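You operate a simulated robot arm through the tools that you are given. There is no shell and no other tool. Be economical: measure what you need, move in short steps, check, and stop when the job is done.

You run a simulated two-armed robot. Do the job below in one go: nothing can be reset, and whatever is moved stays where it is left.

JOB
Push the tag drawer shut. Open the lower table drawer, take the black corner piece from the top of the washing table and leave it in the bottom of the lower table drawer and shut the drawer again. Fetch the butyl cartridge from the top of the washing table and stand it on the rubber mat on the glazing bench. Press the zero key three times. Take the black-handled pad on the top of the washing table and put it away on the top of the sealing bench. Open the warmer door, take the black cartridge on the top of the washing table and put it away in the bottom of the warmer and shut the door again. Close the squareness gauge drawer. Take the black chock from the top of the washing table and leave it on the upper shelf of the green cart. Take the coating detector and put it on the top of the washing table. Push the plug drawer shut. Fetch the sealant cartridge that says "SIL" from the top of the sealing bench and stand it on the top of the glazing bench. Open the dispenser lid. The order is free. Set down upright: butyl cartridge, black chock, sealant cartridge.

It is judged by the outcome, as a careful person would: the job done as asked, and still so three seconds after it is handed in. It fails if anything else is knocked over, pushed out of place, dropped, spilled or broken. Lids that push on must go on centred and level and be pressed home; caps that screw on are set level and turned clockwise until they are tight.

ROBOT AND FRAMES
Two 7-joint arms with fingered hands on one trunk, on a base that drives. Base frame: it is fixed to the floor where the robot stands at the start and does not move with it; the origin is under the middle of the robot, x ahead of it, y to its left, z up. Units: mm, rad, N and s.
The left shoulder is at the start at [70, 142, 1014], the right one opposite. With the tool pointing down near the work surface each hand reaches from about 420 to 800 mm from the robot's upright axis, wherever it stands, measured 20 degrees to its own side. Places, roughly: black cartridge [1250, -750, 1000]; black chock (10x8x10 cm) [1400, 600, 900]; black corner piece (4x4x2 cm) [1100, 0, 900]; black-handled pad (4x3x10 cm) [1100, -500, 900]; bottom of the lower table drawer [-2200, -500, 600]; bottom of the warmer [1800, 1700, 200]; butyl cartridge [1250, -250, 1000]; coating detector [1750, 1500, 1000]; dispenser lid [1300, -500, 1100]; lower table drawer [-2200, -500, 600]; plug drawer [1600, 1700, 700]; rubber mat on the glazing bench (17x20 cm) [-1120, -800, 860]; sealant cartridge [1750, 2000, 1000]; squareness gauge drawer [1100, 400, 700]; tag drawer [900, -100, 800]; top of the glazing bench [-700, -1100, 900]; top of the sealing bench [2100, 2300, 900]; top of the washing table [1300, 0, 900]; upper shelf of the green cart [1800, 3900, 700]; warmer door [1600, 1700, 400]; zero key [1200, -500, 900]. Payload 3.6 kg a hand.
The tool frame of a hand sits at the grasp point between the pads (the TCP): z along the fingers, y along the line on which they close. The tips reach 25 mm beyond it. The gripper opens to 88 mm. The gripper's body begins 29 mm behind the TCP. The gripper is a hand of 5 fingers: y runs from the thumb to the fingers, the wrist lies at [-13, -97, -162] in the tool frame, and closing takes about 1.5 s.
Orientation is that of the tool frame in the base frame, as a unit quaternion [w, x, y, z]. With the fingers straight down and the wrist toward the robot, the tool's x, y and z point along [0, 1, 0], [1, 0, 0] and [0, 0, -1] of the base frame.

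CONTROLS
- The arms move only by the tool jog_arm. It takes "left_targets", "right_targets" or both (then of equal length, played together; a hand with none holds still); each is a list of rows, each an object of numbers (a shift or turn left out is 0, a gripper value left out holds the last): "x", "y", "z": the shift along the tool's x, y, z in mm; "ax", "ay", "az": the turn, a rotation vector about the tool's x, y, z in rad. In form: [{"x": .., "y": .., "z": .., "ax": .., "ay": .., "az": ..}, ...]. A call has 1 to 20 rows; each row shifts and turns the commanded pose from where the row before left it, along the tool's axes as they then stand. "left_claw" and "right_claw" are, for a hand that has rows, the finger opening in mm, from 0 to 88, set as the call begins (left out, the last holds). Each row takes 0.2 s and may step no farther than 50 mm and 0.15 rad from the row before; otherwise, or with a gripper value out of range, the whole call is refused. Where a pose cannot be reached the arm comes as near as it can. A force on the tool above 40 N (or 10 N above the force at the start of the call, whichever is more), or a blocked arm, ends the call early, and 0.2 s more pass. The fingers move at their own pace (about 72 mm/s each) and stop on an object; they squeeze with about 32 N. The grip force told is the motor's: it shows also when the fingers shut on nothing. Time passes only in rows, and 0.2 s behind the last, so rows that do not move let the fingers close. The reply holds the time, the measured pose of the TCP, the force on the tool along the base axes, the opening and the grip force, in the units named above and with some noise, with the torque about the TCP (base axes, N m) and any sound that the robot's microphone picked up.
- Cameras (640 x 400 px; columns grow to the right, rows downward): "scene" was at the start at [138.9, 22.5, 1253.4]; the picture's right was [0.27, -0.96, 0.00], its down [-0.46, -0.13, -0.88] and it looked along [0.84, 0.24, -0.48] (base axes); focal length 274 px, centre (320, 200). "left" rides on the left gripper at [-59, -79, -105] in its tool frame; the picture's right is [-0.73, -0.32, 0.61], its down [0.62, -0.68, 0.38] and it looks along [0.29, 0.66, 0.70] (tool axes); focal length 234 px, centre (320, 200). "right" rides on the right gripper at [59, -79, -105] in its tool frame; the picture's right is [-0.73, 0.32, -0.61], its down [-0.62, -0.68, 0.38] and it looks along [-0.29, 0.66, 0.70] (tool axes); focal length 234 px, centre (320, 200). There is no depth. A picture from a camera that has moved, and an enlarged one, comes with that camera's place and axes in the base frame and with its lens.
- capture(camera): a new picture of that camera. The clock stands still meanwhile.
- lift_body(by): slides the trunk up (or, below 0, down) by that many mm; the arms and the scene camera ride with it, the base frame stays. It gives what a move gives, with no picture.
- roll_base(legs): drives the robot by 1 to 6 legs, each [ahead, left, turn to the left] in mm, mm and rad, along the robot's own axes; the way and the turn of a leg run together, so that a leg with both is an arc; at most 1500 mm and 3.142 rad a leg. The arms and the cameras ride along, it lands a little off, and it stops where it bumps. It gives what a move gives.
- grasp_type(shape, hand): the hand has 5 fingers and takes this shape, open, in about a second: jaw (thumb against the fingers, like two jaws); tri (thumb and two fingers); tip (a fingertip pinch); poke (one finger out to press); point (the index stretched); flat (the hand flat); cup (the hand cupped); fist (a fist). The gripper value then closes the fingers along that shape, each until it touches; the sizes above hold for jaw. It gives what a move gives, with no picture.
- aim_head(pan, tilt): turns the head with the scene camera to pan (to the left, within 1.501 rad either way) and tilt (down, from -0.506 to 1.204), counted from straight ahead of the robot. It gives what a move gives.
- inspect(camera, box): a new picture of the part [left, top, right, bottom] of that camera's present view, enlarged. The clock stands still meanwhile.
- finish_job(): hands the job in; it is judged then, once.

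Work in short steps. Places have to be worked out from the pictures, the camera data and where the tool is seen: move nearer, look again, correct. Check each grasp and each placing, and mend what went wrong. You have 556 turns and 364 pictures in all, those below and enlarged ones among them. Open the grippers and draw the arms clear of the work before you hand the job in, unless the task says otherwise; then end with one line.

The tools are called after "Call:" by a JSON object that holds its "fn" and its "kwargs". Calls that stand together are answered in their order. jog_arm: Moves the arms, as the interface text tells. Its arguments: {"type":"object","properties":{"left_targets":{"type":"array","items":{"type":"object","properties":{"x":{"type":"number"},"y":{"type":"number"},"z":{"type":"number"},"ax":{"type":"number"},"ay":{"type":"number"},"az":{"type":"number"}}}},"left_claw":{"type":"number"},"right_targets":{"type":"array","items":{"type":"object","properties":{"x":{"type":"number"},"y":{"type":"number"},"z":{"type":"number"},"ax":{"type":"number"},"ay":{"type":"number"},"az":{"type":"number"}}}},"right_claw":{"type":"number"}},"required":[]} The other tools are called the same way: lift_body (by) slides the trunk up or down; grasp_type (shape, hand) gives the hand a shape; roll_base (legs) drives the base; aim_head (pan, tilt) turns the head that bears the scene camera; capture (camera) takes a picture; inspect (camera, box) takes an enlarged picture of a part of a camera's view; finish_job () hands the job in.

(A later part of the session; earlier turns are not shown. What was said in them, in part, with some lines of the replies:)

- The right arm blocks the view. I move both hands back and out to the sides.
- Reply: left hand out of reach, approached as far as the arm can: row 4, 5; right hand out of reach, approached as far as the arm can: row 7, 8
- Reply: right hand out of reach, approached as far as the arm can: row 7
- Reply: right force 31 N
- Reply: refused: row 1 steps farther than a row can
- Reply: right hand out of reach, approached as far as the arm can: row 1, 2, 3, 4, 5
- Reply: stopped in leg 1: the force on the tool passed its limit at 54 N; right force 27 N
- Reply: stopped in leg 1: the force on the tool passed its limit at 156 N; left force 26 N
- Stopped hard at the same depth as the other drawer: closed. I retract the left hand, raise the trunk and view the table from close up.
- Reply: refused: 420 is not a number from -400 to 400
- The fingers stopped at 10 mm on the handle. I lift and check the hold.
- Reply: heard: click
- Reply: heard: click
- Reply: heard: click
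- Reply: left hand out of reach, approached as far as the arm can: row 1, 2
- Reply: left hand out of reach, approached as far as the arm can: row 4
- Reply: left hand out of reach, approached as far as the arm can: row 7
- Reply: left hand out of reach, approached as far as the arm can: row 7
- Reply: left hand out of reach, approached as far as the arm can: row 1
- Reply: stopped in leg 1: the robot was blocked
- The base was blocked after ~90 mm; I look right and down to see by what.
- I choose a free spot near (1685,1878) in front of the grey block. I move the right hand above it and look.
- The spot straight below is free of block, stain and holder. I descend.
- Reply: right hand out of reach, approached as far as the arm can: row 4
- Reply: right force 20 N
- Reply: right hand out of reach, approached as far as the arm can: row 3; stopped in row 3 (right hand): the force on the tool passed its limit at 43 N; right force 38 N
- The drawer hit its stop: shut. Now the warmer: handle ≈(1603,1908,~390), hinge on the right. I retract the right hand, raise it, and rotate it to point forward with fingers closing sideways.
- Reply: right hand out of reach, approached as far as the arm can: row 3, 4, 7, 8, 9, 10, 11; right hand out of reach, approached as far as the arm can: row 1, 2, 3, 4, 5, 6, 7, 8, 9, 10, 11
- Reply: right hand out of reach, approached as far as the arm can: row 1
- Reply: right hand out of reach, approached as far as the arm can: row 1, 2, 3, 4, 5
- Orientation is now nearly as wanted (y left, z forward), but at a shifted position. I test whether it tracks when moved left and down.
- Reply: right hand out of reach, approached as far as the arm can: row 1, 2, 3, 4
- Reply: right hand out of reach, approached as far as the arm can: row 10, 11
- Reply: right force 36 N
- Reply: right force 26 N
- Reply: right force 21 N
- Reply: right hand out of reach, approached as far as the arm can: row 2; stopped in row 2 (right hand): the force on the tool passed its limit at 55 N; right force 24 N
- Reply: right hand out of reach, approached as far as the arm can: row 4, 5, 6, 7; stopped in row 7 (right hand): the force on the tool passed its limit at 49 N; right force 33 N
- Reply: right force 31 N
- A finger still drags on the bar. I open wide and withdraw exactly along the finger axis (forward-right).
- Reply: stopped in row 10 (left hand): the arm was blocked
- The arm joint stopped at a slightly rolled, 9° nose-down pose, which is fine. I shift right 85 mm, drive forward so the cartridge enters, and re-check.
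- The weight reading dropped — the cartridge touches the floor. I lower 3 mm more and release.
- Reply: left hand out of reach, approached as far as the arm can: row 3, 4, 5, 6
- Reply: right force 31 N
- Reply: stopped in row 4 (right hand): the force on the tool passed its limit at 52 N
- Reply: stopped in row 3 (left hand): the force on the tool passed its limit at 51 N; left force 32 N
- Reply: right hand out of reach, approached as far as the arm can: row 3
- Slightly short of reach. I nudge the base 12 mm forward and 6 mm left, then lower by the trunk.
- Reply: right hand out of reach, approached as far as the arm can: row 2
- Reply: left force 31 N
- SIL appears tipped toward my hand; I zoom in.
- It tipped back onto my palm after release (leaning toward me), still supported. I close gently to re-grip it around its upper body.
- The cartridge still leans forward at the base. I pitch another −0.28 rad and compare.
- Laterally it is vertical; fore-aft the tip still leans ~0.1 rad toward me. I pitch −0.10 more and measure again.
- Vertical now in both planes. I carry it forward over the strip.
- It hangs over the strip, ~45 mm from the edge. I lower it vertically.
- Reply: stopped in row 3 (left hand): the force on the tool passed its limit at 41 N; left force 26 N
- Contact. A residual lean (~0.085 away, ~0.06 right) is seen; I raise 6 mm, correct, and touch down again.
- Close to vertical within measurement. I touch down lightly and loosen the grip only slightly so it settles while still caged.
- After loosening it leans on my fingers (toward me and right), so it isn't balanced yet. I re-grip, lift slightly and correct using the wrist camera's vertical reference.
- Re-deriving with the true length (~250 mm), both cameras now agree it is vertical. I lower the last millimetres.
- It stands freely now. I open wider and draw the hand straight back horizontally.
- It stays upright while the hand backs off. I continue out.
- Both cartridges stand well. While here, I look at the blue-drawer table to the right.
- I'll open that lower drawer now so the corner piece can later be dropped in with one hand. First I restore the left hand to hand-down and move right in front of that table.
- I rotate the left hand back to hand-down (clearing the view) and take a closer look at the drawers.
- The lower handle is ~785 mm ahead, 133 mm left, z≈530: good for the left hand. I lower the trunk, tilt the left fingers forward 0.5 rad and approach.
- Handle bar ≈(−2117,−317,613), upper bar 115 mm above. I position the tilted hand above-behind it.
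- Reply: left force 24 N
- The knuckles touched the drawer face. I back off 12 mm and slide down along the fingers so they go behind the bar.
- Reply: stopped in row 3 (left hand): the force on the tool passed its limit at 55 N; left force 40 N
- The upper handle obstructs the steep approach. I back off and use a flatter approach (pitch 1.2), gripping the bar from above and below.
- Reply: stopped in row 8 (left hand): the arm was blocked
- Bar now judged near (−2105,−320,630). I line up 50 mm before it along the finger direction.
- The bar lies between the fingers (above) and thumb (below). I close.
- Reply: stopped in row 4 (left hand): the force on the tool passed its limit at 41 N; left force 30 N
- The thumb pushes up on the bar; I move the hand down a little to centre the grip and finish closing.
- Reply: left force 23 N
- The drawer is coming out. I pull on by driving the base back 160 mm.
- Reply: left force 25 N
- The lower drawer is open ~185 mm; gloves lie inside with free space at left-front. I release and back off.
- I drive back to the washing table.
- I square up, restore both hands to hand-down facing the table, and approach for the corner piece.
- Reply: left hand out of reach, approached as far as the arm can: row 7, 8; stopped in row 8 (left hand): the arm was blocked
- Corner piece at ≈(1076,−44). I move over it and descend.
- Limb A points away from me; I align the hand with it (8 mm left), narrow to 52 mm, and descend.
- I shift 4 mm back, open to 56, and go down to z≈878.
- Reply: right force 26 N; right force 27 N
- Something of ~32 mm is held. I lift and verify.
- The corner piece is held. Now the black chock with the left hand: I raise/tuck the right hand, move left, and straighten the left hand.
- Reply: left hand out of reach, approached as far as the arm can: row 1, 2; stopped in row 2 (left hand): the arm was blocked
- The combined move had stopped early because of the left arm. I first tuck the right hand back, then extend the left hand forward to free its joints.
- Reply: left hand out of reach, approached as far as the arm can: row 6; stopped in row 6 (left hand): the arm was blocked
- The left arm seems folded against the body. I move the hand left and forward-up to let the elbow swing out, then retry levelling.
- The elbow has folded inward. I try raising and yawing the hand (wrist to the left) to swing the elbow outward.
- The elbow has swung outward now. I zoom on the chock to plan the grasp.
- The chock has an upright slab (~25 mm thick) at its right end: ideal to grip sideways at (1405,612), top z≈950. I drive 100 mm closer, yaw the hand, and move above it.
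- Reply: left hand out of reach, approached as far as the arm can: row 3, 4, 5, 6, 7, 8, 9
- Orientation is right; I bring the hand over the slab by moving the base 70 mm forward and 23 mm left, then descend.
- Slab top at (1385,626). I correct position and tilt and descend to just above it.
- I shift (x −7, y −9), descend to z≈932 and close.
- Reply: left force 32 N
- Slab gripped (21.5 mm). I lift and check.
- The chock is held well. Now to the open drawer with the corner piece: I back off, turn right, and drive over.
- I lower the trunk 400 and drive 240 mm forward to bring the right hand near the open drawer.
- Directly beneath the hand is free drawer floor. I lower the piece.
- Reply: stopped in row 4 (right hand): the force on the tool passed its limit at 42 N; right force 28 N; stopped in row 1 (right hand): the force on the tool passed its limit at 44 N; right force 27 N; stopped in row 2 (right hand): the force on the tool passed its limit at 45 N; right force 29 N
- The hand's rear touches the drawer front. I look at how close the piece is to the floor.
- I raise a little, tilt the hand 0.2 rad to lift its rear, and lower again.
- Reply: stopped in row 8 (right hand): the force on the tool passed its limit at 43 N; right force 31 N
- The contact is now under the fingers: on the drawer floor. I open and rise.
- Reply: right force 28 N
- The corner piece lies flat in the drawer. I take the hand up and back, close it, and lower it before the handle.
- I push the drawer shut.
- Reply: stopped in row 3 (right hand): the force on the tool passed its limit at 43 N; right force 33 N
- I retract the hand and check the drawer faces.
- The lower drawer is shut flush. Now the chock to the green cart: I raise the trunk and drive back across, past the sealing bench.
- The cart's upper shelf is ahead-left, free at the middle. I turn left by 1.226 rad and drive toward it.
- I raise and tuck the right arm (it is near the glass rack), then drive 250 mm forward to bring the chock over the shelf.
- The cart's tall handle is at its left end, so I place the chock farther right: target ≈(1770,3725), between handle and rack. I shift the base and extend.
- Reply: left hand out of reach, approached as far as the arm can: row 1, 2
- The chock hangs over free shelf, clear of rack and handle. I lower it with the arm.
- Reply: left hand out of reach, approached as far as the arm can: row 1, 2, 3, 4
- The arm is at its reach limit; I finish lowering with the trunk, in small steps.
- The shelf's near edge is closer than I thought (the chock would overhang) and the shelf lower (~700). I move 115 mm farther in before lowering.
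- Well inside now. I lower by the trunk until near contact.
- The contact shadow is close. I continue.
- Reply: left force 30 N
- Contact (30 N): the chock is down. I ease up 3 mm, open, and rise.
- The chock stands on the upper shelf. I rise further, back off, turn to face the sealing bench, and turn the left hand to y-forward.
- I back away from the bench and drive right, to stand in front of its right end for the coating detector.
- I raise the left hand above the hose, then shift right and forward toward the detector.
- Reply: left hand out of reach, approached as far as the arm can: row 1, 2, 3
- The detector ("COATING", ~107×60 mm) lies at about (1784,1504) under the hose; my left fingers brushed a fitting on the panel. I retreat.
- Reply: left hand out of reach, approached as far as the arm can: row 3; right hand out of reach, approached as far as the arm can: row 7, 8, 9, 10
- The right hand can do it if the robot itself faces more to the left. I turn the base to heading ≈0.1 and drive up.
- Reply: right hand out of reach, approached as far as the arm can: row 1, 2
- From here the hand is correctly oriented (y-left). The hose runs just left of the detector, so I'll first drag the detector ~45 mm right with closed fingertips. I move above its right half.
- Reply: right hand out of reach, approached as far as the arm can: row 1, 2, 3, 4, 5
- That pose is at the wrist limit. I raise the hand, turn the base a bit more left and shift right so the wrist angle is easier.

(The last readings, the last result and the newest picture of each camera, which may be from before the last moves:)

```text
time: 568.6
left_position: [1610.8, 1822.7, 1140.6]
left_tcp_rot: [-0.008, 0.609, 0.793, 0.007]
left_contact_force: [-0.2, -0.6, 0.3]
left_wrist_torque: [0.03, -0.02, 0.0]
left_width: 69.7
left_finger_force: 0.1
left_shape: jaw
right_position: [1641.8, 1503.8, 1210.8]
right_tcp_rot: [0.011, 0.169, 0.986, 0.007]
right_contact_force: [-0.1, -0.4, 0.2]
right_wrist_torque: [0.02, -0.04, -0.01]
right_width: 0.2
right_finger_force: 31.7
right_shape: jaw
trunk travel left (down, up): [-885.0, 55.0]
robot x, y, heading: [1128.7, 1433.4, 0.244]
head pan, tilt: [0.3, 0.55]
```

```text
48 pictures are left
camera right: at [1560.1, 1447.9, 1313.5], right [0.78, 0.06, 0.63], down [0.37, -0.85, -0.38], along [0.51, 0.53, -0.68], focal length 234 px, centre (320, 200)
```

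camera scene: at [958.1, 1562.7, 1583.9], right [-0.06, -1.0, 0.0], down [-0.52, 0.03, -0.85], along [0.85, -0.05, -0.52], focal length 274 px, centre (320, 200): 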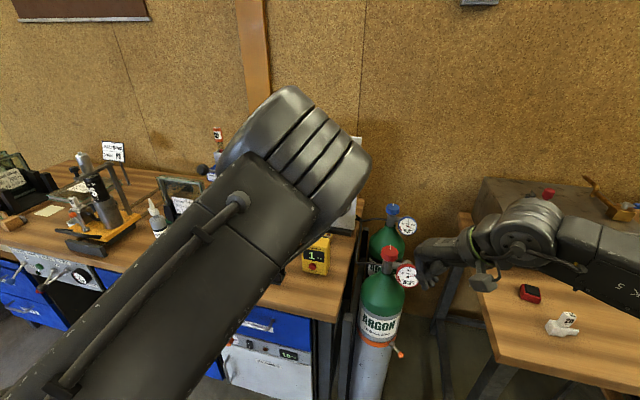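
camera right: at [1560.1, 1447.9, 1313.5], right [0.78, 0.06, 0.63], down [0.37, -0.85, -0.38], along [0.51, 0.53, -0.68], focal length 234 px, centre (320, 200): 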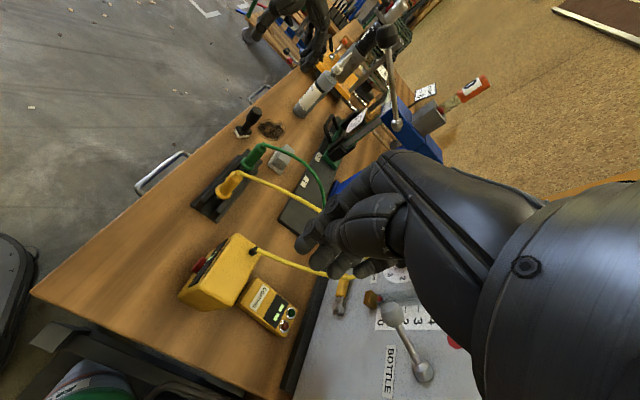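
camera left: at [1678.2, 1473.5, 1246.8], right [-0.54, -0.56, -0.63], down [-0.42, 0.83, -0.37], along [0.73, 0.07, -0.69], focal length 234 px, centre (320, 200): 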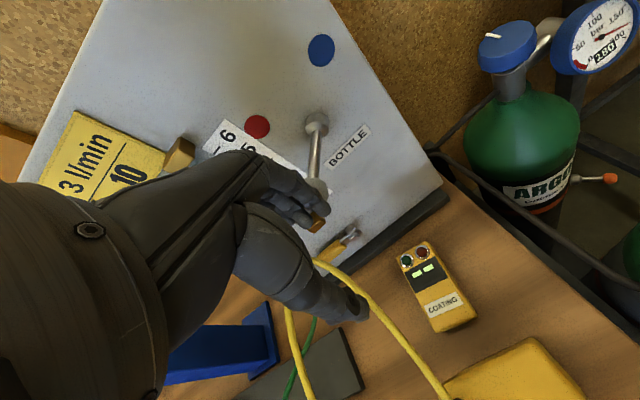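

From here the detector is fully visible and the hand orientation suits (y-yaw 1.23). I move over the gap before it and descend.

Call:
{"fn": "jog_arm", "kwargs": {"right_targets": [{"x": -34, "y": 5}, {"x": -34, "y": 5}, {"x": -34, "y": 5}, {"z": 40}, {"z": 40}, {"z": 40}]}}

Call:
{"fn": "capture", "kwargs": {"camera": "right"}}

```text
time: 570.0
left_position: [1617.1, 1823.2, 1138.0]
left_tcp_rot: [-0.011, 0.609, 0.793, 0.006]
left_contact_force: [1.0, 0.7, 0.2]
left_wrist_torque: [-0.01, 0.02, -0.01]
left_width: 69.9
left_finger_force: 0.2
left_shape: jaw
right_position: [1650.8, 1504.3, 1085.1]
right_tcp_rot: [0.009, 0.168, 0.986, 0.006]
right_contact_force: [0.8, -0.3, 0.0]
right_wrist_torque: [0.0, 0.01, -0.01]
right_width: 0.1
right_finger_force: 32.2
right_shape: jaw
right hand out of reach, approached as far as the arm can: row 1, 2, 3
trunk travel left (down, up): [-885.0, 55.0]
robot x, y, heading: [1127.4, 1435.2, 0.241]
head pan, tilt: [0.3, 0.55]
```

```text
47 pictures are left
camera right: at [1569.9, 1448.5, 1188.1], right [0.78, 0.06, 0.62], down [0.37, -0.85, -0.38], along [0.51, 0.53, -0.68], focal length 234 px, centre (320, 200)
```

right: 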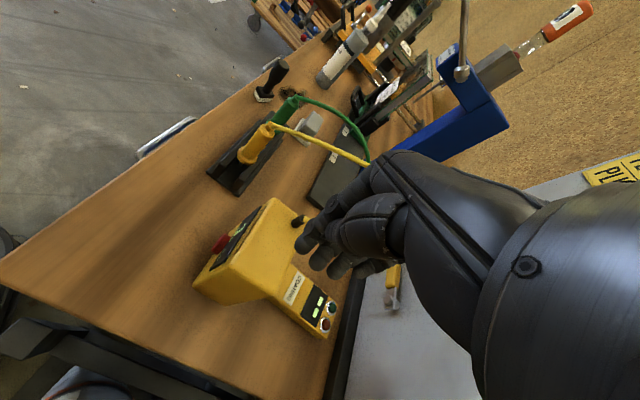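

Still at the wrist limit. I relax the yaw by 0.2 rad and retry the forward move.

Call:
{"fn": "jog_arm", "kwargs": {"right_targets": [{"z": -30}, {"az": 0.11}, {"az": 0.11}, {"x": -30, "y": -8}, {"x": -30, "y": -8}, {"x": -30, "y": -8}]}}

Call:
{"fn": "capture", "kwargs": {"camera": "right"}}

```text
time: 571.4
left_position: [1615.0, 1822.8, 1137.0]
left_tcp_rot: [-0.01, 0.61, 0.792, 0.005]
left_contact_force: [0.5, 0.1, -0.3]
left_wrist_torque: [0.01, 0.02, 0.02]
left_width: 70.0
left_finger_force: 0.1
left_shape: jaw
right_position: [1713.0, 1436.1, 1120.1]
right_tcp_rot: [0.008, 0.277, 0.961, 0.007]
right_contact_force: [-0.5, -0.5, 0.5]
right_wrist_torque: [-0.03, 0.01, 0.0]
right_width: 0.0
right_finger_force: 32.4
right_shape: jaw
trunk travel left (down, up): [-885.0, 55.0]
robot x, y, heading: [1131.0, 1431.6, 0.24]
head pan, tilt: [0.3, 0.55]
```

```text
46 pictures are left
camera right: at [1622.0, 1399.1, 1221.9], right [0.77, -0.12, 0.62], down [0.17, -0.9, -0.39], along [0.61, 0.41, -0.68], focal length 234 px, centre (320, 200)
```

right: 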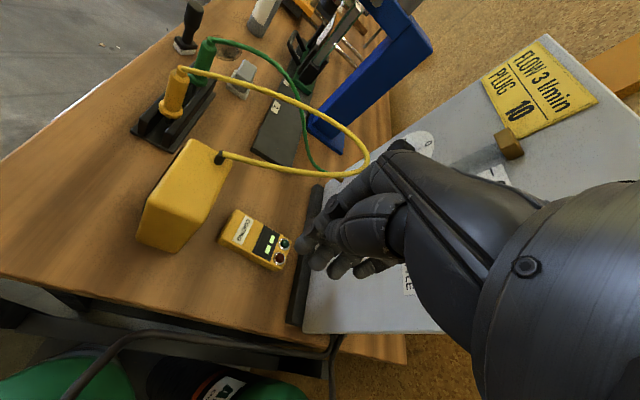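

Now reachable with a perfect view: detector corners ≈(1753,1558),(1854,1514),(1728,1505),(1821,1460); the hose hangs over its left-front edge. I descend beside it, then press its right half and drag right.

Call:
{"fn": "jog_arm", "kwargs": {"right_targets": [{"z": 40}, {"z": 40}, {"z": 40}, {"z": 40}, {"z": 40}]}}

Call:
{"fn": "capture", "kwargs": {"camera": "right"}}

```text
time: 572.6
left_position: [1617.0, 1824.9, 1136.6]
left_tcp_rot: [-0.009, 0.609, 0.793, 0.005]
left_contact_force: [0.1, -0.5, -0.3]
left_wrist_torque: [-0.02, -0.01, -0.02]
left_width: 70.1
left_finger_force: 0.0
left_shape: jaw
right_position: [1718.3, 1437.3, 917.1]
right_tcp_rot: [0.009, 0.278, 0.961, 0.006]
right_contact_force: [0.2, 0.7, -0.3]
right_wrist_torque: [0.03, 0.03, -0.01]
right_width: 0.1
right_finger_force: 32.0
right_shape: jaw
trunk travel left (down, up): [-885.0, 55.0]
robot x, y, heading: [1129.2, 1432.1, 0.233]
head pan, tilt: [0.3, 0.55]
```

```text
45 pictures are left
camera right: at [1626.5, 1400.4, 1020.2], right [0.77, -0.12, 0.62], down [0.17, -0.91, -0.39], along [0.61, 0.41, -0.68], focal length 234 px, centre (320, 200)
```

right: 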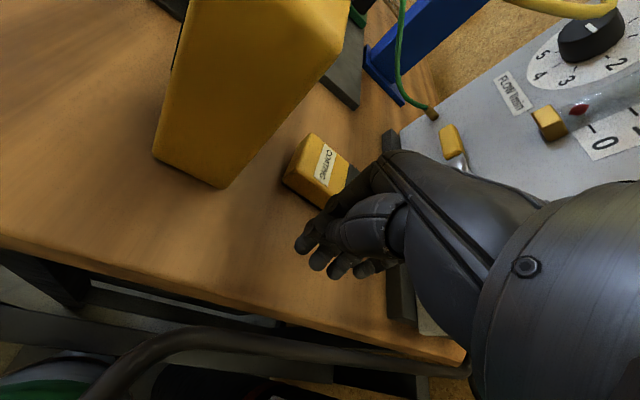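

From this low position I can slip the open hand in from the right, under the hose. I open to 80 mm, shift back along the bench, then move left over the detector in steps.

Call:
{"fn": "jog_arm", "kwargs": {"right_targets": [{"z": -3, "x": -15}, {"x": -15}, {"x": -13}, {}], "right_claw": 80}}

Call:
{"fn": "jog_arm", "kwargs": {"right_targets": [{"y": 20}, {"y": 20}, {"y": 20}]}}

Call:
{"fn": "capture", "kwargs": {"camera": "right"}}

```text
time: 573.6
left_position: [1615.9, 1822.9, 1137.6]
left_tcp_rot: [-0.009, 0.609, 0.793, 0.006]
left_contact_force: [0.1, -0.3, -0.2]
left_wrist_torque: [0.0, -0.02, -0.01]
left_width: 69.4
left_finger_force: 0.0
left_shape: jaw
right_position: [1747.9, 1422.2, 922.5]
right_tcp_rot: [0.009, 0.276, 0.961, 0.007]
right_contact_force: [0.1, 1.1, -0.1]
right_wrist_torque: [0.02, -0.01, 0.04]
right_width: 80.3
right_finger_force: 0.0
right_shape: jaw
right hand out of reach, approached as far as the arm can: row 1, 2
trunk travel left (down, up): [-885.0, 55.0]
robot x, y, heading: [1129.9, 1431.2, 0.245]
head pan, tilt: [0.3, 0.55]
```

```text
time: 574.4
left_position: [1616.9, 1823.8, 1136.9]
left_tcp_rot: [-0.009, 0.609, 0.793, 0.005]
left_contact_force: [0.5, 0.0, -0.1]
left_wrist_torque: [0.02, 0.01, -0.01]
left_width: 69.8
left_finger_force: 0.0
left_shape: jaw
right_position: [1773.8, 1468.3, 920.6]
right_tcp_rot: [0.009, 0.276, 0.961, 0.015]
right_contact_force: [0.6, -0.5, 0.4]
right_wrist_torque: [-0.03, 0.0, -0.01]
right_width: 79.9
right_finger_force: 0.1
right_shape: jaw
right hand out of reach, approached as far as the arm can: row 3
trunk travel left (down, up): [-885.0, 55.0]
robot x, y, heading: [1124.8, 1430.6, 0.237]
head pan, tilt: [0.3, 0.55]
```

```text
44 pictures are left
camera right: at [1680.3, 1431.0, 1022.7], right [0.77, -0.12, 0.63], down [0.18, -0.9, -0.4], along [0.61, 0.42, -0.67], focal length 234 px, centre (320, 200)
```

right: 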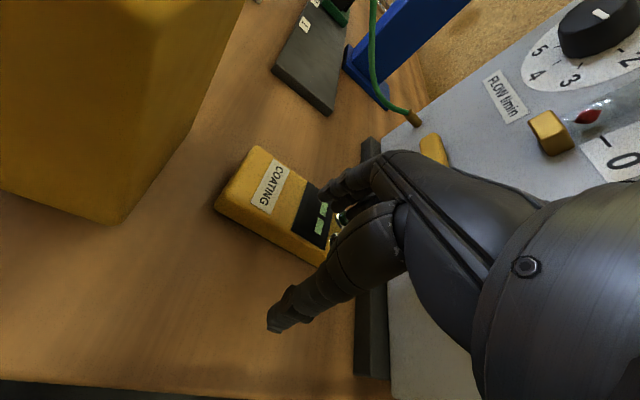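

The hand needs ~30 mm more to the left; I use the base for that.

Call:
{"fn": "roll_base", "kwargs": {"legs": [[0, 30, 0]]}}

Call:
{"fn": "capture", "kwargs": {"camera": "right"}}

```text
time: 575.2
left_position: [1610.1, 1845.1, 1140.1]
left_tcp_rot: [-0.012, 0.609, 0.793, 0.007]
left_contact_force: [0.2, 0.2, 0.1]
left_wrist_torque: [0.01, 0.01, 0.0]
left_width: 69.8
left_finger_force: 0.1
left_shape: jaw
right_position: [1767.4, 1493.0, 919.4]
right_tcp_rot: [0.008, 0.277, 0.961, 0.016]
right_contact_force: [0.4, -0.7, 0.6]
right_wrist_torque: [0.05, -0.01, -0.03]
right_width: 80.0
right_finger_force: 0.1
right_shape: jaw
trunk travel left (down, up): [-885.0, 55.0]
robot x, y, heading: [1124.2, 1461.2, 0.236]
head pan, tilt: [0.3, 0.55]
```

```text
43 pictures are left
camera right: at [1674.5, 1453.3, 1021.6], right [0.77, -0.13, 0.62], down [0.18, -0.9, -0.4], along [0.61, 0.42, -0.67], focal length 234 px, centre (320, 200)
```

right: 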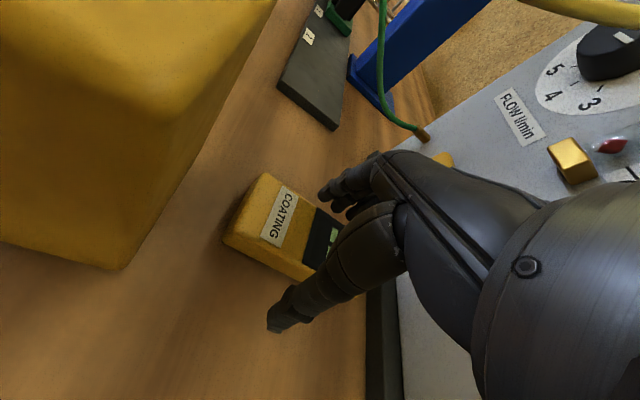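

The detector lies between thumb and fingers. I shift 18 mm toward its middle and lower.

Call:
{"fn": "jog_arm", "kwargs": {"right_targets": [{"x": 9}, {"x": 9}, {"z": 12}, {"z": 12}, {"z": 8}]}}

Call:
{"fn": "capture", "kwargs": {"camera": "right"}}

```text
time: 576.4
left_position: [1609.4, 1849.8, 1138.6]
left_tcp_rot: [-0.01, 0.609, 0.793, 0.007]
left_contact_force: [-0.3, -0.5, -0.2]
left_wrist_torque: [-0.02, 0.01, -0.01]
left_width: 69.8
left_finger_force: 0.1
left_shape: jaw
right_position: [1750.7, 1508.6, 889.5]
right_tcp_rot: [0.009, 0.275, 0.961, 0.014]
right_contact_force: [0.9, 3.0, 3.5]
right_wrist_torque: [0.08, -0.11, 0.04]
right_width: 79.8
right_finger_force: 0.0
right_shape: jaw
trunk travel left (down, up): [-885.0, 55.0]
robot x, y, heading: [1119.8, 1461.7, 0.242]
head pan, tilt: [0.3, 0.55]
```

```text
42 pictures are left
camera right: at [1657.9, 1469.5, 990.3], right [0.77, -0.13, 0.63], down [0.18, -0.9, -0.4], along [0.61, 0.42, -0.67], focal length 234 px, centre (320, 200)
```

right: 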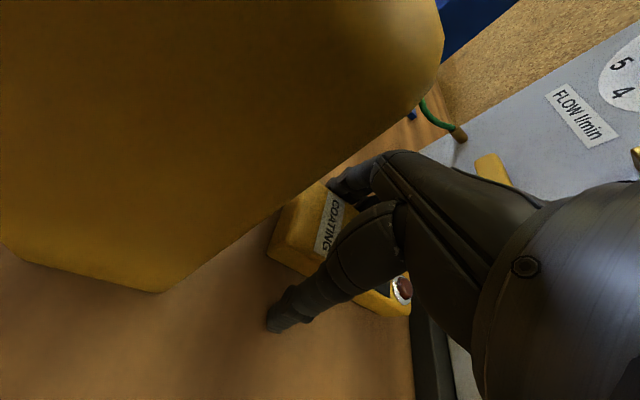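

A finger seems to graze the detector's left top edge. I raise 6 mm, shift 8 mm left, and lower again.

Call:
{"fn": "jog_arm", "kwargs": {"right_targets": [{"z": -8}, {"y": 8}, {"z": 8}, {"z": 5}, {"z": 4}], "right_claw": 84}}

Call:
{"fn": "inspect", "kwargs": {"camera": "right", "box": [240, 140, 440, 360]}}

```text
time: 577.6
left_position: [1607.8, 1852.7, 1138.2]
left_tcp_rot: [-0.008, 0.61, 0.792, 0.006]
left_contact_force: [-0.4, -0.2, 0.3]
left_wrist_torque: [0.03, -0.01, -0.02]
left_width: 69.8
left_finger_force: 0.1
left_shape: jaw
right_position: [1752.8, 1514.9, 884.0]
right_tcp_rot: [0.012, 0.276, 0.961, 0.015]
right_contact_force: [1.9, 1.7, 14.6]
right_wrist_torque: [-0.33, 0.13, -0.09]
right_width: 84.5
right_finger_force: 0.1
right_shape: jaw
trunk travel left (down, up): [-885.0, 55.0]
robot x, y, heading: [1118.8, 1464.8, 0.239]
head pan, tilt: [0.3, 0.55]
```

```text
1.82 times, centred on (340, 250) of right
camera zoom: at [1661.2, 1476.5, 984.5], right [0.77, -0.13, 0.63], down [0.18, -0.9, -0.4], along [0.62, 0.42, -0.67], focal length 426 px, centre (284, 109)
```

zoom: 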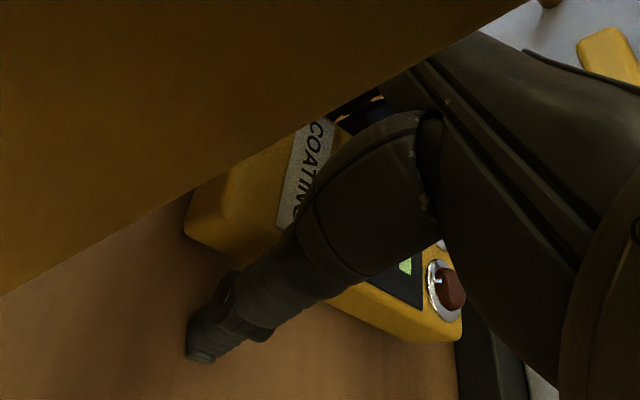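

Tips are at table level. I close on the detector.

Call:
{"fn": "jog_arm", "kwargs": {"right_targets": [{"z": -2}, {}, {}, {}, {}, {}], "right_claw": 0}}

Call:
{"fn": "capture", "kwargs": {"camera": "right"}}

```text
time: 579.0
left_position: [1604.9, 1849.7, 1140.0]
left_tcp_rot: [-0.009, 0.609, 0.793, 0.007]
left_contact_force: [-0.4, -0.9, -0.2]
left_wrist_torque: [0.04, 0.04, 0.01]
left_width: 69.6
left_finger_force: 0.0
left_shape: jaw
right_position: [1752.0, 1513.3, 885.7]
right_tcp_rot: [0.013, 0.277, 0.961, 0.016]
right_contact_force: [-3.1, -8.8, 30.1]
right_wrist_torque: [-1.29, 0.75, 0.11]
right_width: 49.3
right_finger_force: 31.7
right_shape: jaw
trunk travel left (down, up): [-885.0, 55.0]
robot x, y, heading: [1123.0, 1462.6, 0.237]
head pan, tilt: [0.3, 0.55]
```

```text
40 pictures are left
camera right: at [1658.9, 1474.7, 986.8], right [0.77, -0.13, 0.63], down [0.18, -0.9, -0.4], along [0.62, 0.42, -0.67], focal length 234 px, centre (320, 200)
```

right: 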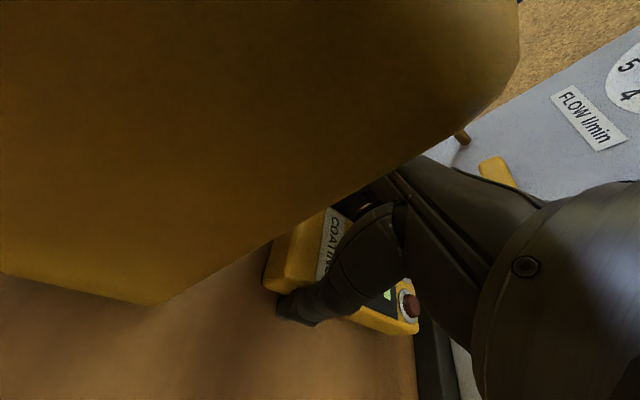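

Gripped at 49 mm. Since the hose is above my left fingers, I lift only 8 mm and slide right out from under it.

Call:
{"fn": "jog_arm", "kwargs": {"right_targets": [{"z": -5}, {"z": -5}, {"y": -15}, {"y": -20}, {"y": -20}]}}

Call:
{"fn": "capture", "kwargs": {"camera": "right"}}

```text
time: 580.2
left_position: [1609.5, 1851.2, 1138.7]
left_tcp_rot: [-0.009, 0.609, 0.793, 0.006]
left_contact_force: [-0.2, -0.2, -0.4]
left_wrist_torque: [0.0, 0.05, 0.02]
left_width: 69.9
left_finger_force: 0.0
left_shape: jaw
right_position: [1725.2, 1468.5, 890.2]
right_tcp_rot: [0.009, 0.276, 0.961, 0.014]
right_contact_force: [0.3, 0.6, -2.3]
right_wrist_torque: [0.02, 0.02, 0.0]
right_width: 49.3
right_finger_force: 31.8
right_shape: jaw
trunk travel left (down, up): [-885.0, 55.0]
robot x, y, heading: [1122.5, 1466.4, 0.238]
head pan, tilt: [0.3, 0.55]
```

```text
39 pictures are left
camera right: at [1633.3, 1429.2, 991.6], right [0.77, -0.13, 0.62], down [0.18, -0.9, -0.4], along [0.61, 0.42, -0.67], focal length 234 px, centre (320, 200)
```

right: 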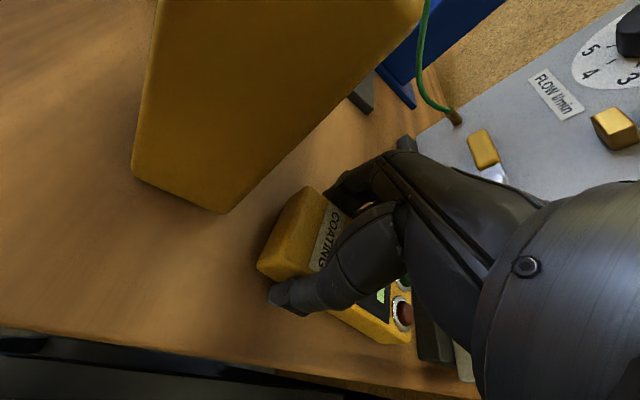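

The detector is free of the hose zone. I lift it.

Call:
{"fn": "jog_arm", "kwargs": {"right_targets": [{"y": -10, "z": -20}, {"z": -40}, {"z": -40}, {"z": -40}, {"z": -40}, {"z": -40}]}}

Call:
{"fn": "capture", "kwargs": {"camera": "right"}}

```text
time: 581.6
left_position: [1608.9, 1852.3, 1137.1]
left_tcp_rot: [-0.009, 0.609, 0.793, 0.005]
left_contact_force: [-1.0, -0.9, -0.4]
left_wrist_torque: [-0.02, 0.02, 0.01]
left_width: 69.7
left_finger_force: 0.1
left_shape: jaw
right_position: [1728.4, 1461.8, 1022.6]
right_tcp_rot: [0.015, 0.274, 0.961, 0.041]
right_contact_force: [-0.5, -1.3, -2.1]
right_wrist_torque: [0.02, -0.02, 0.01]
right_width: 49.0
right_finger_force: 31.8
right_shape: jaw
right hand out of reach, approached as far as the arm can: row 3, 4, 5, 6
trunk travel left (down, up): [-885.0, 55.0]
robot x, y, heading: [1116.9, 1462.9, 0.241]
head pan, tilt: [0.3, 0.55]
```

```text
38 pictures are left
camera right: at [1633.0, 1419.8, 1119.7], right [0.76, -0.15, 0.64], down [0.19, -0.88, -0.44], along [0.63, 0.45, -0.63], focal length 234 px, centre (320, 200)
```

right: 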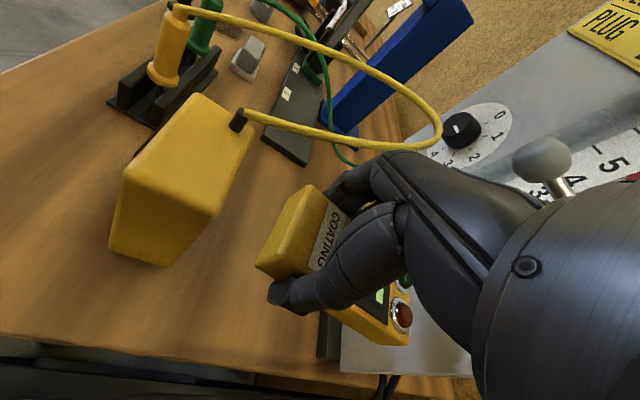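

All clear: meter, hose and probes are undisturbed. I back off.

Call:
{"fn": "roll_base", "kwargs": {"legs": [[-350, -40, 0]]}}

Call:
{"fn": "lift_body", "kwargs": {"by": 50}}

Call:
{"fn": "aim_head", "kwargs": {"pan": -0.1, "tilt": 0.6}}

Call:
{"fn": "capture", "kwargs": {"camera": "scene"}}

```text
time: 583.9
left_position: [1278.9, 1728.0, 1136.9]
left_tcp_rot: [-0.011, 0.612, 0.791, 0.005]
left_contact_force: [0.1, 0.8, 1.0]
left_wrist_torque: [0.01, -0.02, 0.0]
left_width: 69.9
left_finger_force: 0.0
left_shape: jaw
right_position: [1395.6, 1338.7, 1019.7]
right_tcp_rot: [0.015, 0.278, 0.96, 0.04]
right_contact_force: [1.2, -0.7, -0.3]
right_wrist_torque: [0.0, 0.05, 0.0]
right_width: 49.3
right_finger_force: 31.9
right_shape: jaw
trunk travel left (down, up): [-885.0, 55.0]
robot x, y, heading: [785.4, 1340.5, 0.229]
head pan, tilt: [0.3, 0.55]
```

```text
time: 584.8
left_position: [1277.4, 1726.9, 1187.2]
left_tcp_rot: [-0.009, 0.611, 0.791, 0.005]
left_contact_force: [1.0, 1.2, 0.0]
left_wrist_torque: [-0.02, 0.02, -0.01]
left_width: 69.9
left_finger_force: 0.1
left_shape: jaw
right_position: [1395.6, 1337.8, 1073.3]
right_tcp_rot: [0.015, 0.277, 0.96, 0.04]
right_contact_force: [0.2, 0.1, -1.4]
right_wrist_torque: [0.0, 0.0, -0.01]
right_width: 49.4
right_finger_force: 32.0
right_shape: jaw
trunk travel left (down, up): [-935.0, 5.0]
robot x, y, heading: [782.8, 1339.3, 0.231]
head pan, tilt: [0.3, 0.55]
```

```text
time: 585.7
left_position: [1278.6, 1726.6, 1187.3]
left_tcp_rot: [-0.009, 0.611, 0.791, 0.005]
left_contact_force: [-0.4, 0.6, -0.3]
left_wrist_torque: [-0.04, 0.0, -0.03]
left_width: 69.9
left_finger_force: 0.1
left_shape: jaw
right_position: [1393.6, 1336.8, 1073.5]
right_tcp_rot: [0.015, 0.276, 0.96, 0.041]
right_contact_force: [-0.4, 0.3, -1.5]
right_wrist_torque: [0.02, 0.1, 0.01]
right_width: 49.2
right_finger_force: 31.9
right_shape: jaw
trunk travel left (down, up): [-935.0, 5.0]
robot x, y, heading: [788.6, 1339.4, 0.236]
head pan, tilt: [-0.099, 0.6]
```

```text
37 pictures are left
camera scene: at [924.3, 1361.8, 1629.3], right [0.13, -0.99, 0.0], down [-0.56, -0.08, -0.82], along [0.82, 0.11, -0.57], focal length 274 px, centre (320, 200)
```

scene: 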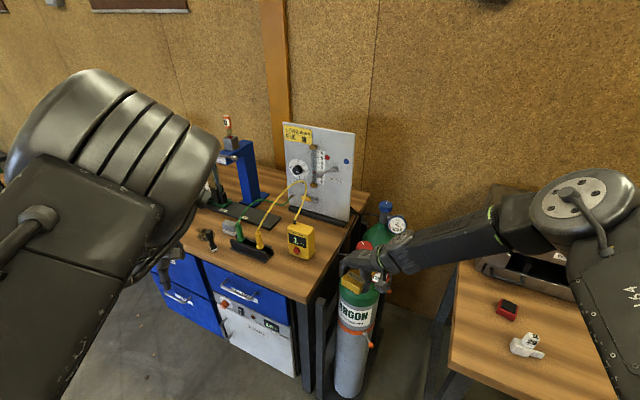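

The hand is near the argon valve; I back further away.

Call:
{"fn": "roll_base", "kwargs": {"legs": [[-250, 0, 0]]}}

Call:
{"fn": "capture", "kwargs": {"camera": "scene"}}

```text
time: 587.5
left_position: [1038.3, 1671.9, 1185.9]
left_tcp_rot: [-0.011, 0.611, 0.791, 0.005]
left_contact_force: [0.4, 0.0, 0.2]
left_wrist_torque: [0.0, 0.02, 0.04]
left_width: 69.9
left_finger_force: 0.0
left_shape: jaw
right_position: [1155.8, 1281.6, 1070.1]
right_tcp_rot: [0.014, 0.277, 0.96, 0.041]
right_contact_force: [0.1, 0.3, -1.3]
right_wrist_torque: [0.04, 0.05, 0.01]
right_width: 49.3
right_finger_force: 31.9
right_shape: jaw
trunk travel left (down, up): [-935.0, 5.0]
robot x, y, heading: [545.7, 1283.5, 0.231]
head pan, tilt: [-0.099, 0.6]
```

```text
36 pictures are left
camera scene: at [686.2, 1305.5, 1628.9], right [0.13, -0.99, 0.0], down [-0.56, -0.08, -0.82], along [0.82, 0.11, -0.57], focal length 274 px, centre (320, 200)
```

scene: 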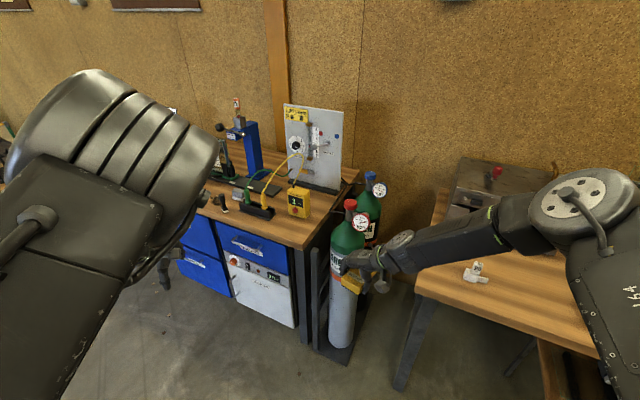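

Everything at the bench stands as before. Now I turn to the washing table and bring the detector over its free left area.

Call:
{"fn": "roll_base", "kwargs": {"legs": [[0, 0, -0.541], [0, -216, 0], [190, 0, 0]]}}

Call:
{"fn": "aim_head", "kwargs": {"pan": 0.0, "tilt": 0.65}}

Call:
{"fn": "capture", "kwargs": {"camera": "scene"}}

```text
time: 591.8
left_position: [1273.3, 1106.2, 1188.4]
left_tcp_rot: [-0.007, 0.799, 0.601, 0.009]
left_contact_force: [-0.4, -0.5, 0.1]
left_wrist_torque: [0.0, -0.05, 0.01]
left_width: 69.7
left_finger_force: 0.1
left_shape: jaw
right_position: [1176.6, 711.6, 1075.5]
right_tcp_rot: [0.028, 0.521, 0.852, 0.035]
right_contact_force: [-0.2, -0.6, -1.3]
right_wrist_torque: [0.0, 0.05, -0.02]
right_width: 49.3
right_finger_force: 31.4
right_shape: jaw
trunk travel left (down, up): [-935.0, 5.0]
robot x, y, heading: [659.2, 1021.6, -0.303]
head pan, tilt: [-0.099, 0.6]
```

```text
time: 592.5
left_position: [1276.7, 1105.8, 1187.8]
left_tcp_rot: [-0.007, 0.798, 0.602, 0.008]
left_contact_force: [0.0, -0.2, -0.4]
left_wrist_torque: [0.03, 0.02, 0.0]
left_width: 69.9
left_finger_force: 0.1
left_shape: jaw
right_position: [1178.3, 712.2, 1072.7]
right_tcp_rot: [0.026, 0.52, 0.853, 0.036]
right_contact_force: [1.0, -1.5, -2.8]
right_wrist_torque: [0.04, 0.0, 0.01]
right_width: 49.2
right_finger_force: 31.7
right_shape: jaw
trunk travel left (down, up): [-935.0, 5.0]
robot x, y, heading: [658.2, 1022.0, -0.303]
head pan, tilt: [0.0, 0.649]
```

```text
35 pictures are left
camera scene: at [787.3, 980.0, 1625.3], right [-0.3, -0.95, 0.0], down [-0.58, 0.18, -0.8], along [0.76, -0.24, -0.6], focal length 274 px, centre (320, 200)
```

scene: 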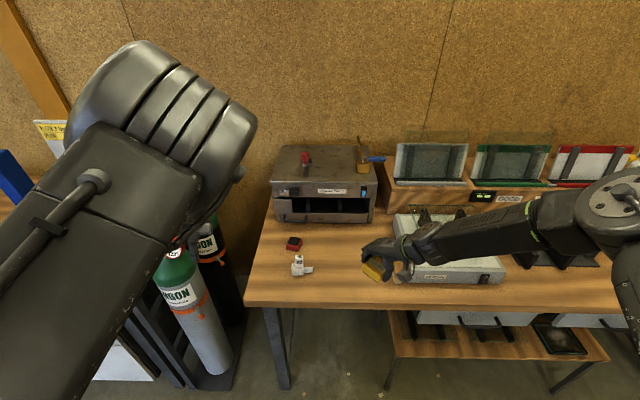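

I drive 160 mm forward so the detector is above the free spot.

Call:
{"fn": "roll_base", "kwargs": {"legs": [[160, 20, 0]]}}

Call:
{"fn": "capture", "kwargs": {"camera": "right"}}

```text
time: 593.9
left_position: [1429.2, 1078.3, 1188.8]
left_tcp_rot: [-0.007, 0.799, 0.602, 0.009]
left_contact_force: [-0.7, -0.4, -0.7]
left_wrist_torque: [-0.03, -0.01, -0.02]
left_width: 69.6
left_finger_force: 0.0
left_shape: jaw
right_position: [1332.5, 682.9, 1074.3]
right_tcp_rot: [0.027, 0.52, 0.853, 0.035]
right_contact_force: [0.8, -0.1, -2.5]
right_wrist_torque: [0.06, -0.01, 0.01]
right_width: 49.1
right_finger_force: 31.7
right_shape: jaw
trunk travel left (down, up): [-935.0, 5.0]
robot x, y, heading: [814.0, 992.4, -0.299]
head pan, tilt: [0.0, 0.649]
```

```text
34 pictures are left
camera right: at [1229.2, 696.1, 1170.9], right [0.57, -0.52, 0.64], down [-0.29, -0.85, -0.44], along [0.77, 0.07, -0.63], focal length 234 px, centre (320, 200)
```

right: 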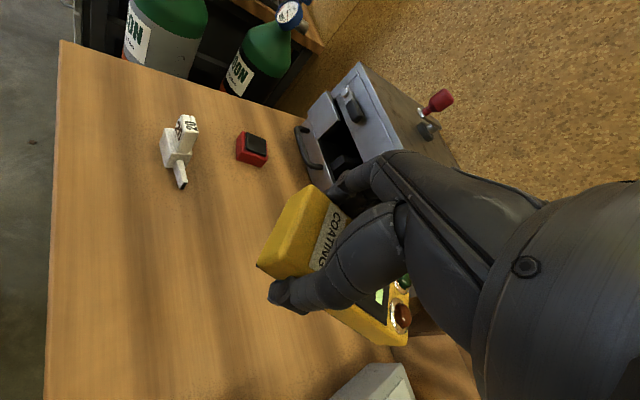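

The spot below is free. I level the hand and lower the detector.

Call:
{"fn": "jog_arm", "kwargs": {"right_targets": [{"ax": 0.089}, {"z": 40}, {"z": 40}, {"z": 40}, {"z": 40}]}}

Call:
{"fn": "jog_arm", "kwargs": {"right_targets": [{"z": 8}, {"z": 6}, {"z": 5}]}}

Call:
{"fn": "capture", "kwargs": {"camera": "right"}}

```text
time: 595.1
left_position: [1432.4, 1077.6, 1187.5]
left_tcp_rot: [-0.007, 0.798, 0.603, 0.007]
left_contact_force: [-0.9, -0.6, 0.2]
left_wrist_torque: [0.0, -0.01, 0.0]
left_width: 69.7
left_finger_force: 0.1
left_shape: jaw
right_position: [1346.2, 689.4, 913.8]
right_tcp_rot: [0.025, 0.52, 0.853, 0.036]
right_contact_force: [0.0, -0.2, -1.3]
right_wrist_torque: [0.02, 0.02, -0.01]
right_width: 49.0
right_finger_force: 32.0
right_shape: jaw
right hand out of reach, approached as far as the arm can: row 1
trunk travel left (down, up): [-935.0, 5.0]
robot x, y, heading: [810.7, 992.7, -0.304]
head pan, tilt: [0.0, 0.649]
```

```text
time: 595.9
left_position: [1432.8, 1077.7, 1186.2]
left_tcp_rot: [-0.008, 0.798, 0.603, 0.007]
left_contact_force: [0.6, -0.6, -0.9]
left_wrist_torque: [-0.01, -0.02, 0.01]
left_width: 69.8
left_finger_force: 0.0
left_shape: jaw
right_position: [1350.0, 689.3, 894.0]
right_tcp_rot: [0.025, 0.52, 0.853, 0.035]
right_contact_force: [0.2, -0.1, -0.9]
right_wrist_torque: [0.03, 0.01, 0.01]
right_width: 48.9
right_finger_force: 32.4
right_shape: jaw
trunk travel left (down, up): [-935.0, 5.0]
robot x, y, heading: [812.9, 996.9, -0.297]
head pan, tilt: [0.0, 0.649]
```

```text
33 pictures are left
camera right: at [1245.9, 701.7, 991.6], right [0.57, -0.52, 0.64], down [-0.29, -0.85, -0.44], along [0.77, 0.07, -0.63], focal length 234 px, centre (320, 200)
```

right: 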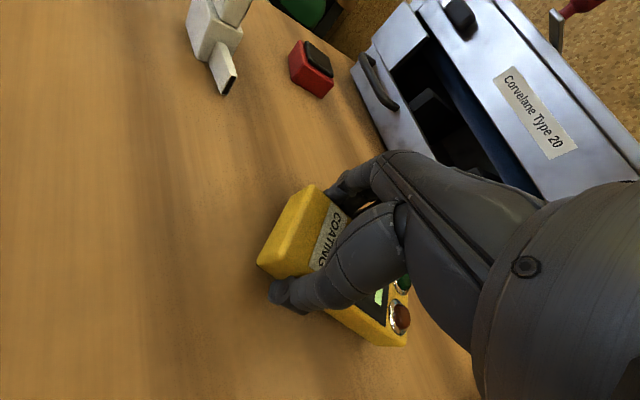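

Just above the surface. I touch down in small steps.

Call:
{"fn": "jog_arm", "kwargs": {"right_targets": [{"z": 3}, {"z": 2}]}}

Call:
{"fn": "jog_arm", "kwargs": {"right_targets": [{"z": 2}, {"z": 2}]}}

Call:
{"fn": "jog_arm", "kwargs": {"right_targets": [{"z": 2}, {"z": 2}]}}

```text
time: 596.5
left_position: [1433.8, 1077.9, 1187.8]
left_tcp_rot: [-0.008, 0.798, 0.602, 0.008]
left_contact_force: [-0.8, 0.5, 0.0]
left_wrist_torque: [0.0, 0.03, 0.02]
left_width: 69.6
left_finger_force: 0.0
left_shape: jaw
right_position: [1349.8, 689.6, 889.3]
right_tcp_rot: [0.026, 0.52, 0.853, 0.034]
right_contact_force: [0.2, 0.8, -0.7]
right_wrist_torque: [-0.01, -0.01, 0.05]
right_width: 48.9
right_finger_force: 32.3
right_shape: jaw
trunk travel left (down, up): [-935.0, 5.0]
robot x, y, heading: [811.0, 996.1, -0.302]
head pan, tilt: [0.0, 0.649]
```

```text
time: 597.1
left_position: [1431.2, 1080.1, 1189.0]
left_tcp_rot: [-0.006, 0.798, 0.602, 0.009]
left_contact_force: [0.2, -1.3, -0.4]
left_wrist_torque: [0.02, -0.01, 0.0]
left_width: 70.0
left_finger_force: 0.2
left_shape: jaw
right_position: [1348.8, 690.8, 888.4]
right_tcp_rot: [0.028, 0.521, 0.853, 0.036]
right_contact_force: [0.4, -1.8, 24.1]
right_wrist_torque: [-0.4, 0.83, 0.05]
right_width: 48.5
right_finger_force: 31.8
right_shape: jaw
trunk travel left (down, up): [-935.0, 5.0]
robot x, y, heading: [813.9, 998.0, -0.3]
head pan, tilt: [0.0, 0.649]
```

```text
time: 597.6
left_position: [1427.9, 1079.6, 1189.4]
left_tcp_rot: [-0.007, 0.798, 0.603, 0.008]
left_contact_force: [0.2, 0.6, -0.1]
left_wrist_torque: [0.01, 0.01, -0.01]
left_width: 69.4
left_finger_force: 0.1
left_shape: jaw
right_position: [1351.5, 688.1, 888.3]
right_tcp_rot: [0.031, 0.522, 0.851, 0.037]
right_contact_force: [-8.2, -0.7, 28.3]
right_wrist_torque: [-0.5, 1.19, -0.01]
right_width: 48.1
right_finger_force: 31.9
right_shape: jaw
trunk travel left (down, up): [-935.0, 5.0]
robot x, y, heading: [810.7, 993.6, -0.306]
head pan, tilt: [0.0, 0.649]
stopped in row 2 (right hand): the force on the tool passed its limit at 43 N (the readings are from after the stop); the commanded pose is now the measured one
```

Contact. I ease 2 mm, release, and rise.

Call:
{"fn": "jog_arm", "kwargs": {"right_targets": [{"z": -2}, {}]}}

Call:
{"fn": "jog_arm", "kwargs": {"right_targets": [{}, {}, {}, {}], "right_claw": 84}}

Call:
{"fn": "jog_arm", "kwargs": {"right_targets": [{"z": -20}, {"z": -40}, {"z": -40}, {"z": -40}]}}

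Call:
{"fn": "capture", "kwargs": {"camera": "right"}}

```text
time: 598.2
left_position: [1429.9, 1078.4, 1189.7]
left_tcp_rot: [-0.006, 0.798, 0.603, 0.009]
left_contact_force: [-0.3, 0.0, 0.1]
left_wrist_torque: [-0.01, -0.01, 0.03]
left_width: 69.8
left_finger_force: 0.0
left_shape: jaw
right_position: [1350.4, 688.0, 888.1]
right_tcp_rot: [0.029, 0.522, 0.852, 0.037]
right_contact_force: [-2.3, -1.8, 20.3]
right_wrist_torque: [-0.35, 0.75, 0.02]
right_width: 47.9
right_finger_force: 32.0
right_shape: jaw
trunk travel left (down, up): [-935.0, 5.0]
robot x, y, heading: [813.2, 993.6, -0.297]
head pan, tilt: [0.0, 0.649]
```

```text
time: 599.2
left_position: [1431.0, 1080.3, 1188.8]
left_tcp_rot: [-0.007, 0.798, 0.603, 0.007]
left_contact_force: [-0.3, 0.3, -0.3]
left_wrist_torque: [-0.01, -0.01, 0.01]
left_width: 69.7
left_finger_force: 0.1
left_shape: jaw
right_position: [1351.7, 690.6, 889.2]
right_tcp_rot: [0.027, 0.521, 0.853, 0.035]
right_contact_force: [3.4, 3.6, 16.1]
right_wrist_torque: [-0.17, 0.61, -0.12]
right_width: 82.0
right_finger_force: 0.0
right_shape: jaw
trunk travel left (down, up): [-935.0, 5.0]
robot x, y, heading: [814.3, 994.0, -0.298]
head pan, tilt: [0.0, 0.649]
```

```text
time: 600.2
left_position: [1433.0, 1077.5, 1187.5]
left_tcp_rot: [-0.008, 0.799, 0.602, 0.008]
left_contact_force: [-0.3, 0.3, -0.4]
left_wrist_torque: [0.01, 0.02, 0.0]
left_width: 69.7
left_finger_force: 0.0
left_shape: jaw
right_position: [1340.5, 682.7, 1024.9]
right_tcp_rot: [0.027, 0.521, 0.852, 0.035]
right_contact_force: [0.4, -0.4, -0.3]
right_wrist_torque: [0.0, 0.03, 0.01]
right_width: 83.5
right_finger_force: 0.1
right_shape: jaw
trunk travel left (down, up): [-935.0, 5.0]
robot x, y, heading: [812.6, 995.0, -0.3]
head pan, tilt: [0.0, 0.649]
```

```text
32 pictures are left
camera right: at [1235.9, 695.9, 1122.3], right [0.57, -0.52, 0.64], down [-0.29, -0.85, -0.44], along [0.77, 0.06, -0.63], focal length 234 px, centre (320, 200)
```

right: 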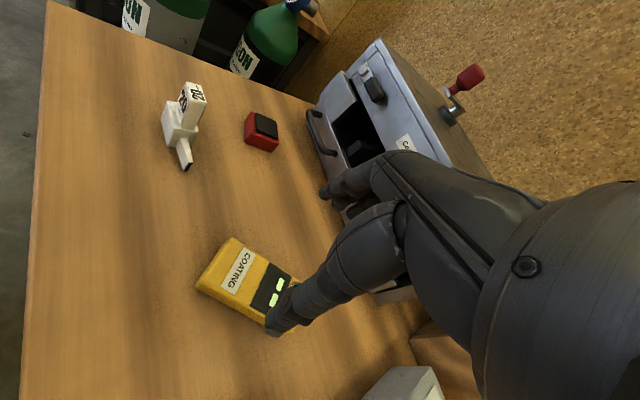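

The coating detector lies flat on the washing table. I raise the hand, back away and do a final check of this table.

Call:
{"fn": "jog_arm", "kwargs": {"right_targets": [{"z": -40}, {"z": -40}]}}

Call:
{"fn": "roll_base", "kwargs": {"legs": [[-500, 0, 0], [0, -500, 0]]}}

Call:
{"fn": "aim_head", "kwargs": {"pan": 0.0, "tilt": 0.5}}

Call:
{"fn": "capture", "kwargs": {"camera": "scene"}}

```text
time: 600.8
left_position: [1432.1, 1078.0, 1189.1]
left_tcp_rot: [-0.007, 0.798, 0.602, 0.008]
left_contact_force: [0.1, -0.2, -0.1]
left_wrist_torque: [0.02, -0.02, 0.02]
left_width: 69.9
left_finger_force: 0.0
left_shape: jaw
right_position: [1339.3, 682.8, 1095.7]
right_tcp_rot: [0.031, 0.519, 0.853, 0.048]
right_contact_force: [0.5, 0.1, 0.3]
right_wrist_torque: [-0.02, -0.04, 0.0]
right_width: 83.9
right_finger_force: 0.0
right_shape: jaw
right hand out of reach, approached as far as the arm can: row 2
trunk travel left (down, up): [-935.0, 5.0]
robot x, y, heading: [812.0, 993.4, -0.302]
head pan, tilt: [0.0, 0.649]
```

```text
time: 606.3
left_position: [813.0, 744.6, 1186.6]
left_tcp_rot: [-0.008, 0.802, 0.597, 0.007]
left_contact_force: [0.7, 0.4, -0.2]
left_wrist_torque: [0.01, 0.02, 0.01]
left_width: 69.7
left_finger_force: 0.1
left_shape: jaw
right_position: [714.9, 350.8, 1094.9]
right_tcp_rot: [0.031, 0.525, 0.849, 0.047]
right_contact_force: [0.7, 0.5, 0.0]
right_wrist_torque: [0.01, 0.0, -0.01]
right_width: 83.8
right_finger_force: 0.0
right_shape: jaw
trunk travel left (down, up): [-935.0, 5.0]
robot x, y, heading: [188.9, 664.7, -0.314]
head pan, tilt: [0.0, 0.649]
```

```text
time: 607.0
left_position: [811.2, 743.5, 1187.9]
left_tcp_rot: [-0.008, 0.802, 0.597, 0.007]
left_contact_force: [-0.1, 0.1, 0.4]
left_wrist_torque: [0.01, -0.02, 0.0]
left_width: 69.9
left_finger_force: 0.0
left_shape: jaw
right_position: [715.4, 349.6, 1095.5]
right_tcp_rot: [0.031, 0.526, 0.849, 0.048]
right_contact_force: [-0.2, -0.6, 0.0]
right_wrist_torque: [0.01, 0.03, 0.0]
right_width: 83.8
right_finger_force: 0.1
right_shape: jaw
trunk travel left (down, up): [-935.0, 5.0]
robot x, y, heading: [190.9, 667.4, -0.314]
head pan, tilt: [0.0, 0.499]
```

```text
31 pictures are left
camera scene: at [326.2, 621.6, 1638.4], right [-0.31, -0.95, 0.0], down [-0.46, 0.15, -0.88], along [0.83, -0.27, -0.48], focal length 274 px, centre (320, 200)
```

scene: 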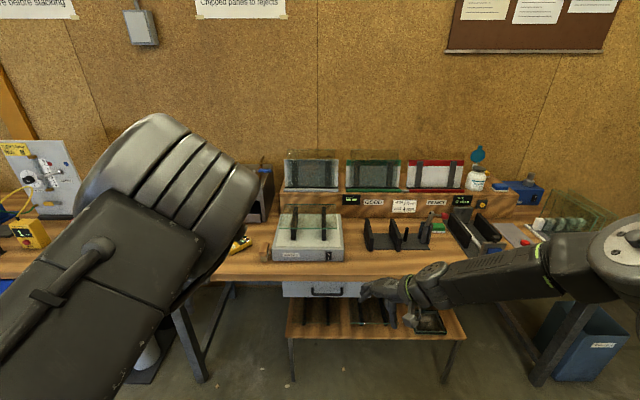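

Call:
{"fn": "roll_base", "kwargs": {"legs": [[-150, -350, 0]]}}

Call:
{"fn": "lift_body", "kwargs": {"by": -300}}

Call:
{"fn": "inspect", "kwargs": {"camera": "scene", "box": [160, 110, 420, 300]}}

```text
time: 609.4
left_position: [559.2, 458.9, 1186.5]
left_tcp_rot: [-0.007, 0.799, 0.601, 0.007]
left_contact_force: [0.6, 0.0, 0.2]
left_wrist_torque: [-0.01, -0.01, 0.02]
left_width: 70.0
left_finger_force: 0.0
left_shape: jaw
right_position: [463.7, 64.2, 1094.5]
right_tcp_rot: [0.03, 0.522, 0.851, 0.047]
right_contact_force: [0.1, 0.3, 0.7]
right_wrist_torque: [0.03, -0.01, 0.0]
right_width: 83.6
right_finger_force: 0.1
right_shape: jaw
trunk travel left (down, up): [-935.0, 5.0]
robot x, y, heading: [-60.9, 376.2, -0.305]
head pan, tilt: [0.0, 0.499]
```

```text
time: 612.4
left_position: [557.7, 457.0, 888.6]
left_tcp_rot: [-0.008, 0.8, 0.6, 0.007]
left_contact_force: [0.1, 1.2, 0.2]
left_wrist_torque: [0.01, -0.01, -0.01]
left_width: 69.6
left_finger_force: 0.1
left_shape: jaw
right_position: [463.9, 63.5, 795.4]
right_tcp_rot: [0.032, 0.521, 0.852, 0.048]
right_contact_force: [1.2, -0.2, 0.5]
right_wrist_torque: [0.05, -0.01, 0.01]
right_width: 83.6
right_finger_force: 0.1
right_shape: jaw
trunk travel left (down, up): [-635.0, 305.0]
robot x, y, heading: [-59.6, 377.8, -0.306]
head pan, tilt: [0.0, 0.499]
```

```text
2.11 times, centred on (290, 205) of scene
camera zoom: at [73.1, 332.4, 1338.5], right [-0.3, -0.95, 0.0], down [-0.46, 0.14, -0.88], along [0.84, -0.27, -0.48], focal length 578 px, centre (383, 190)
```

zoom: 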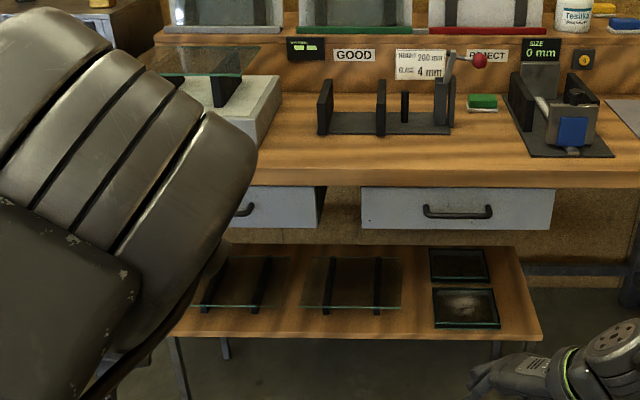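

All jobs are done and checked: both table drawers are flush, the lid is open, the display reads 0, and the arms are clear with open hands. I hand in.

Call:
{"fn": "finish_job", "kwargs": {}}

```text
The job is handed in.
```

All twelve tasks are done and the job is handed in; the sealant cartridge tipped onto my hand once while I was placing it and was set upright again.
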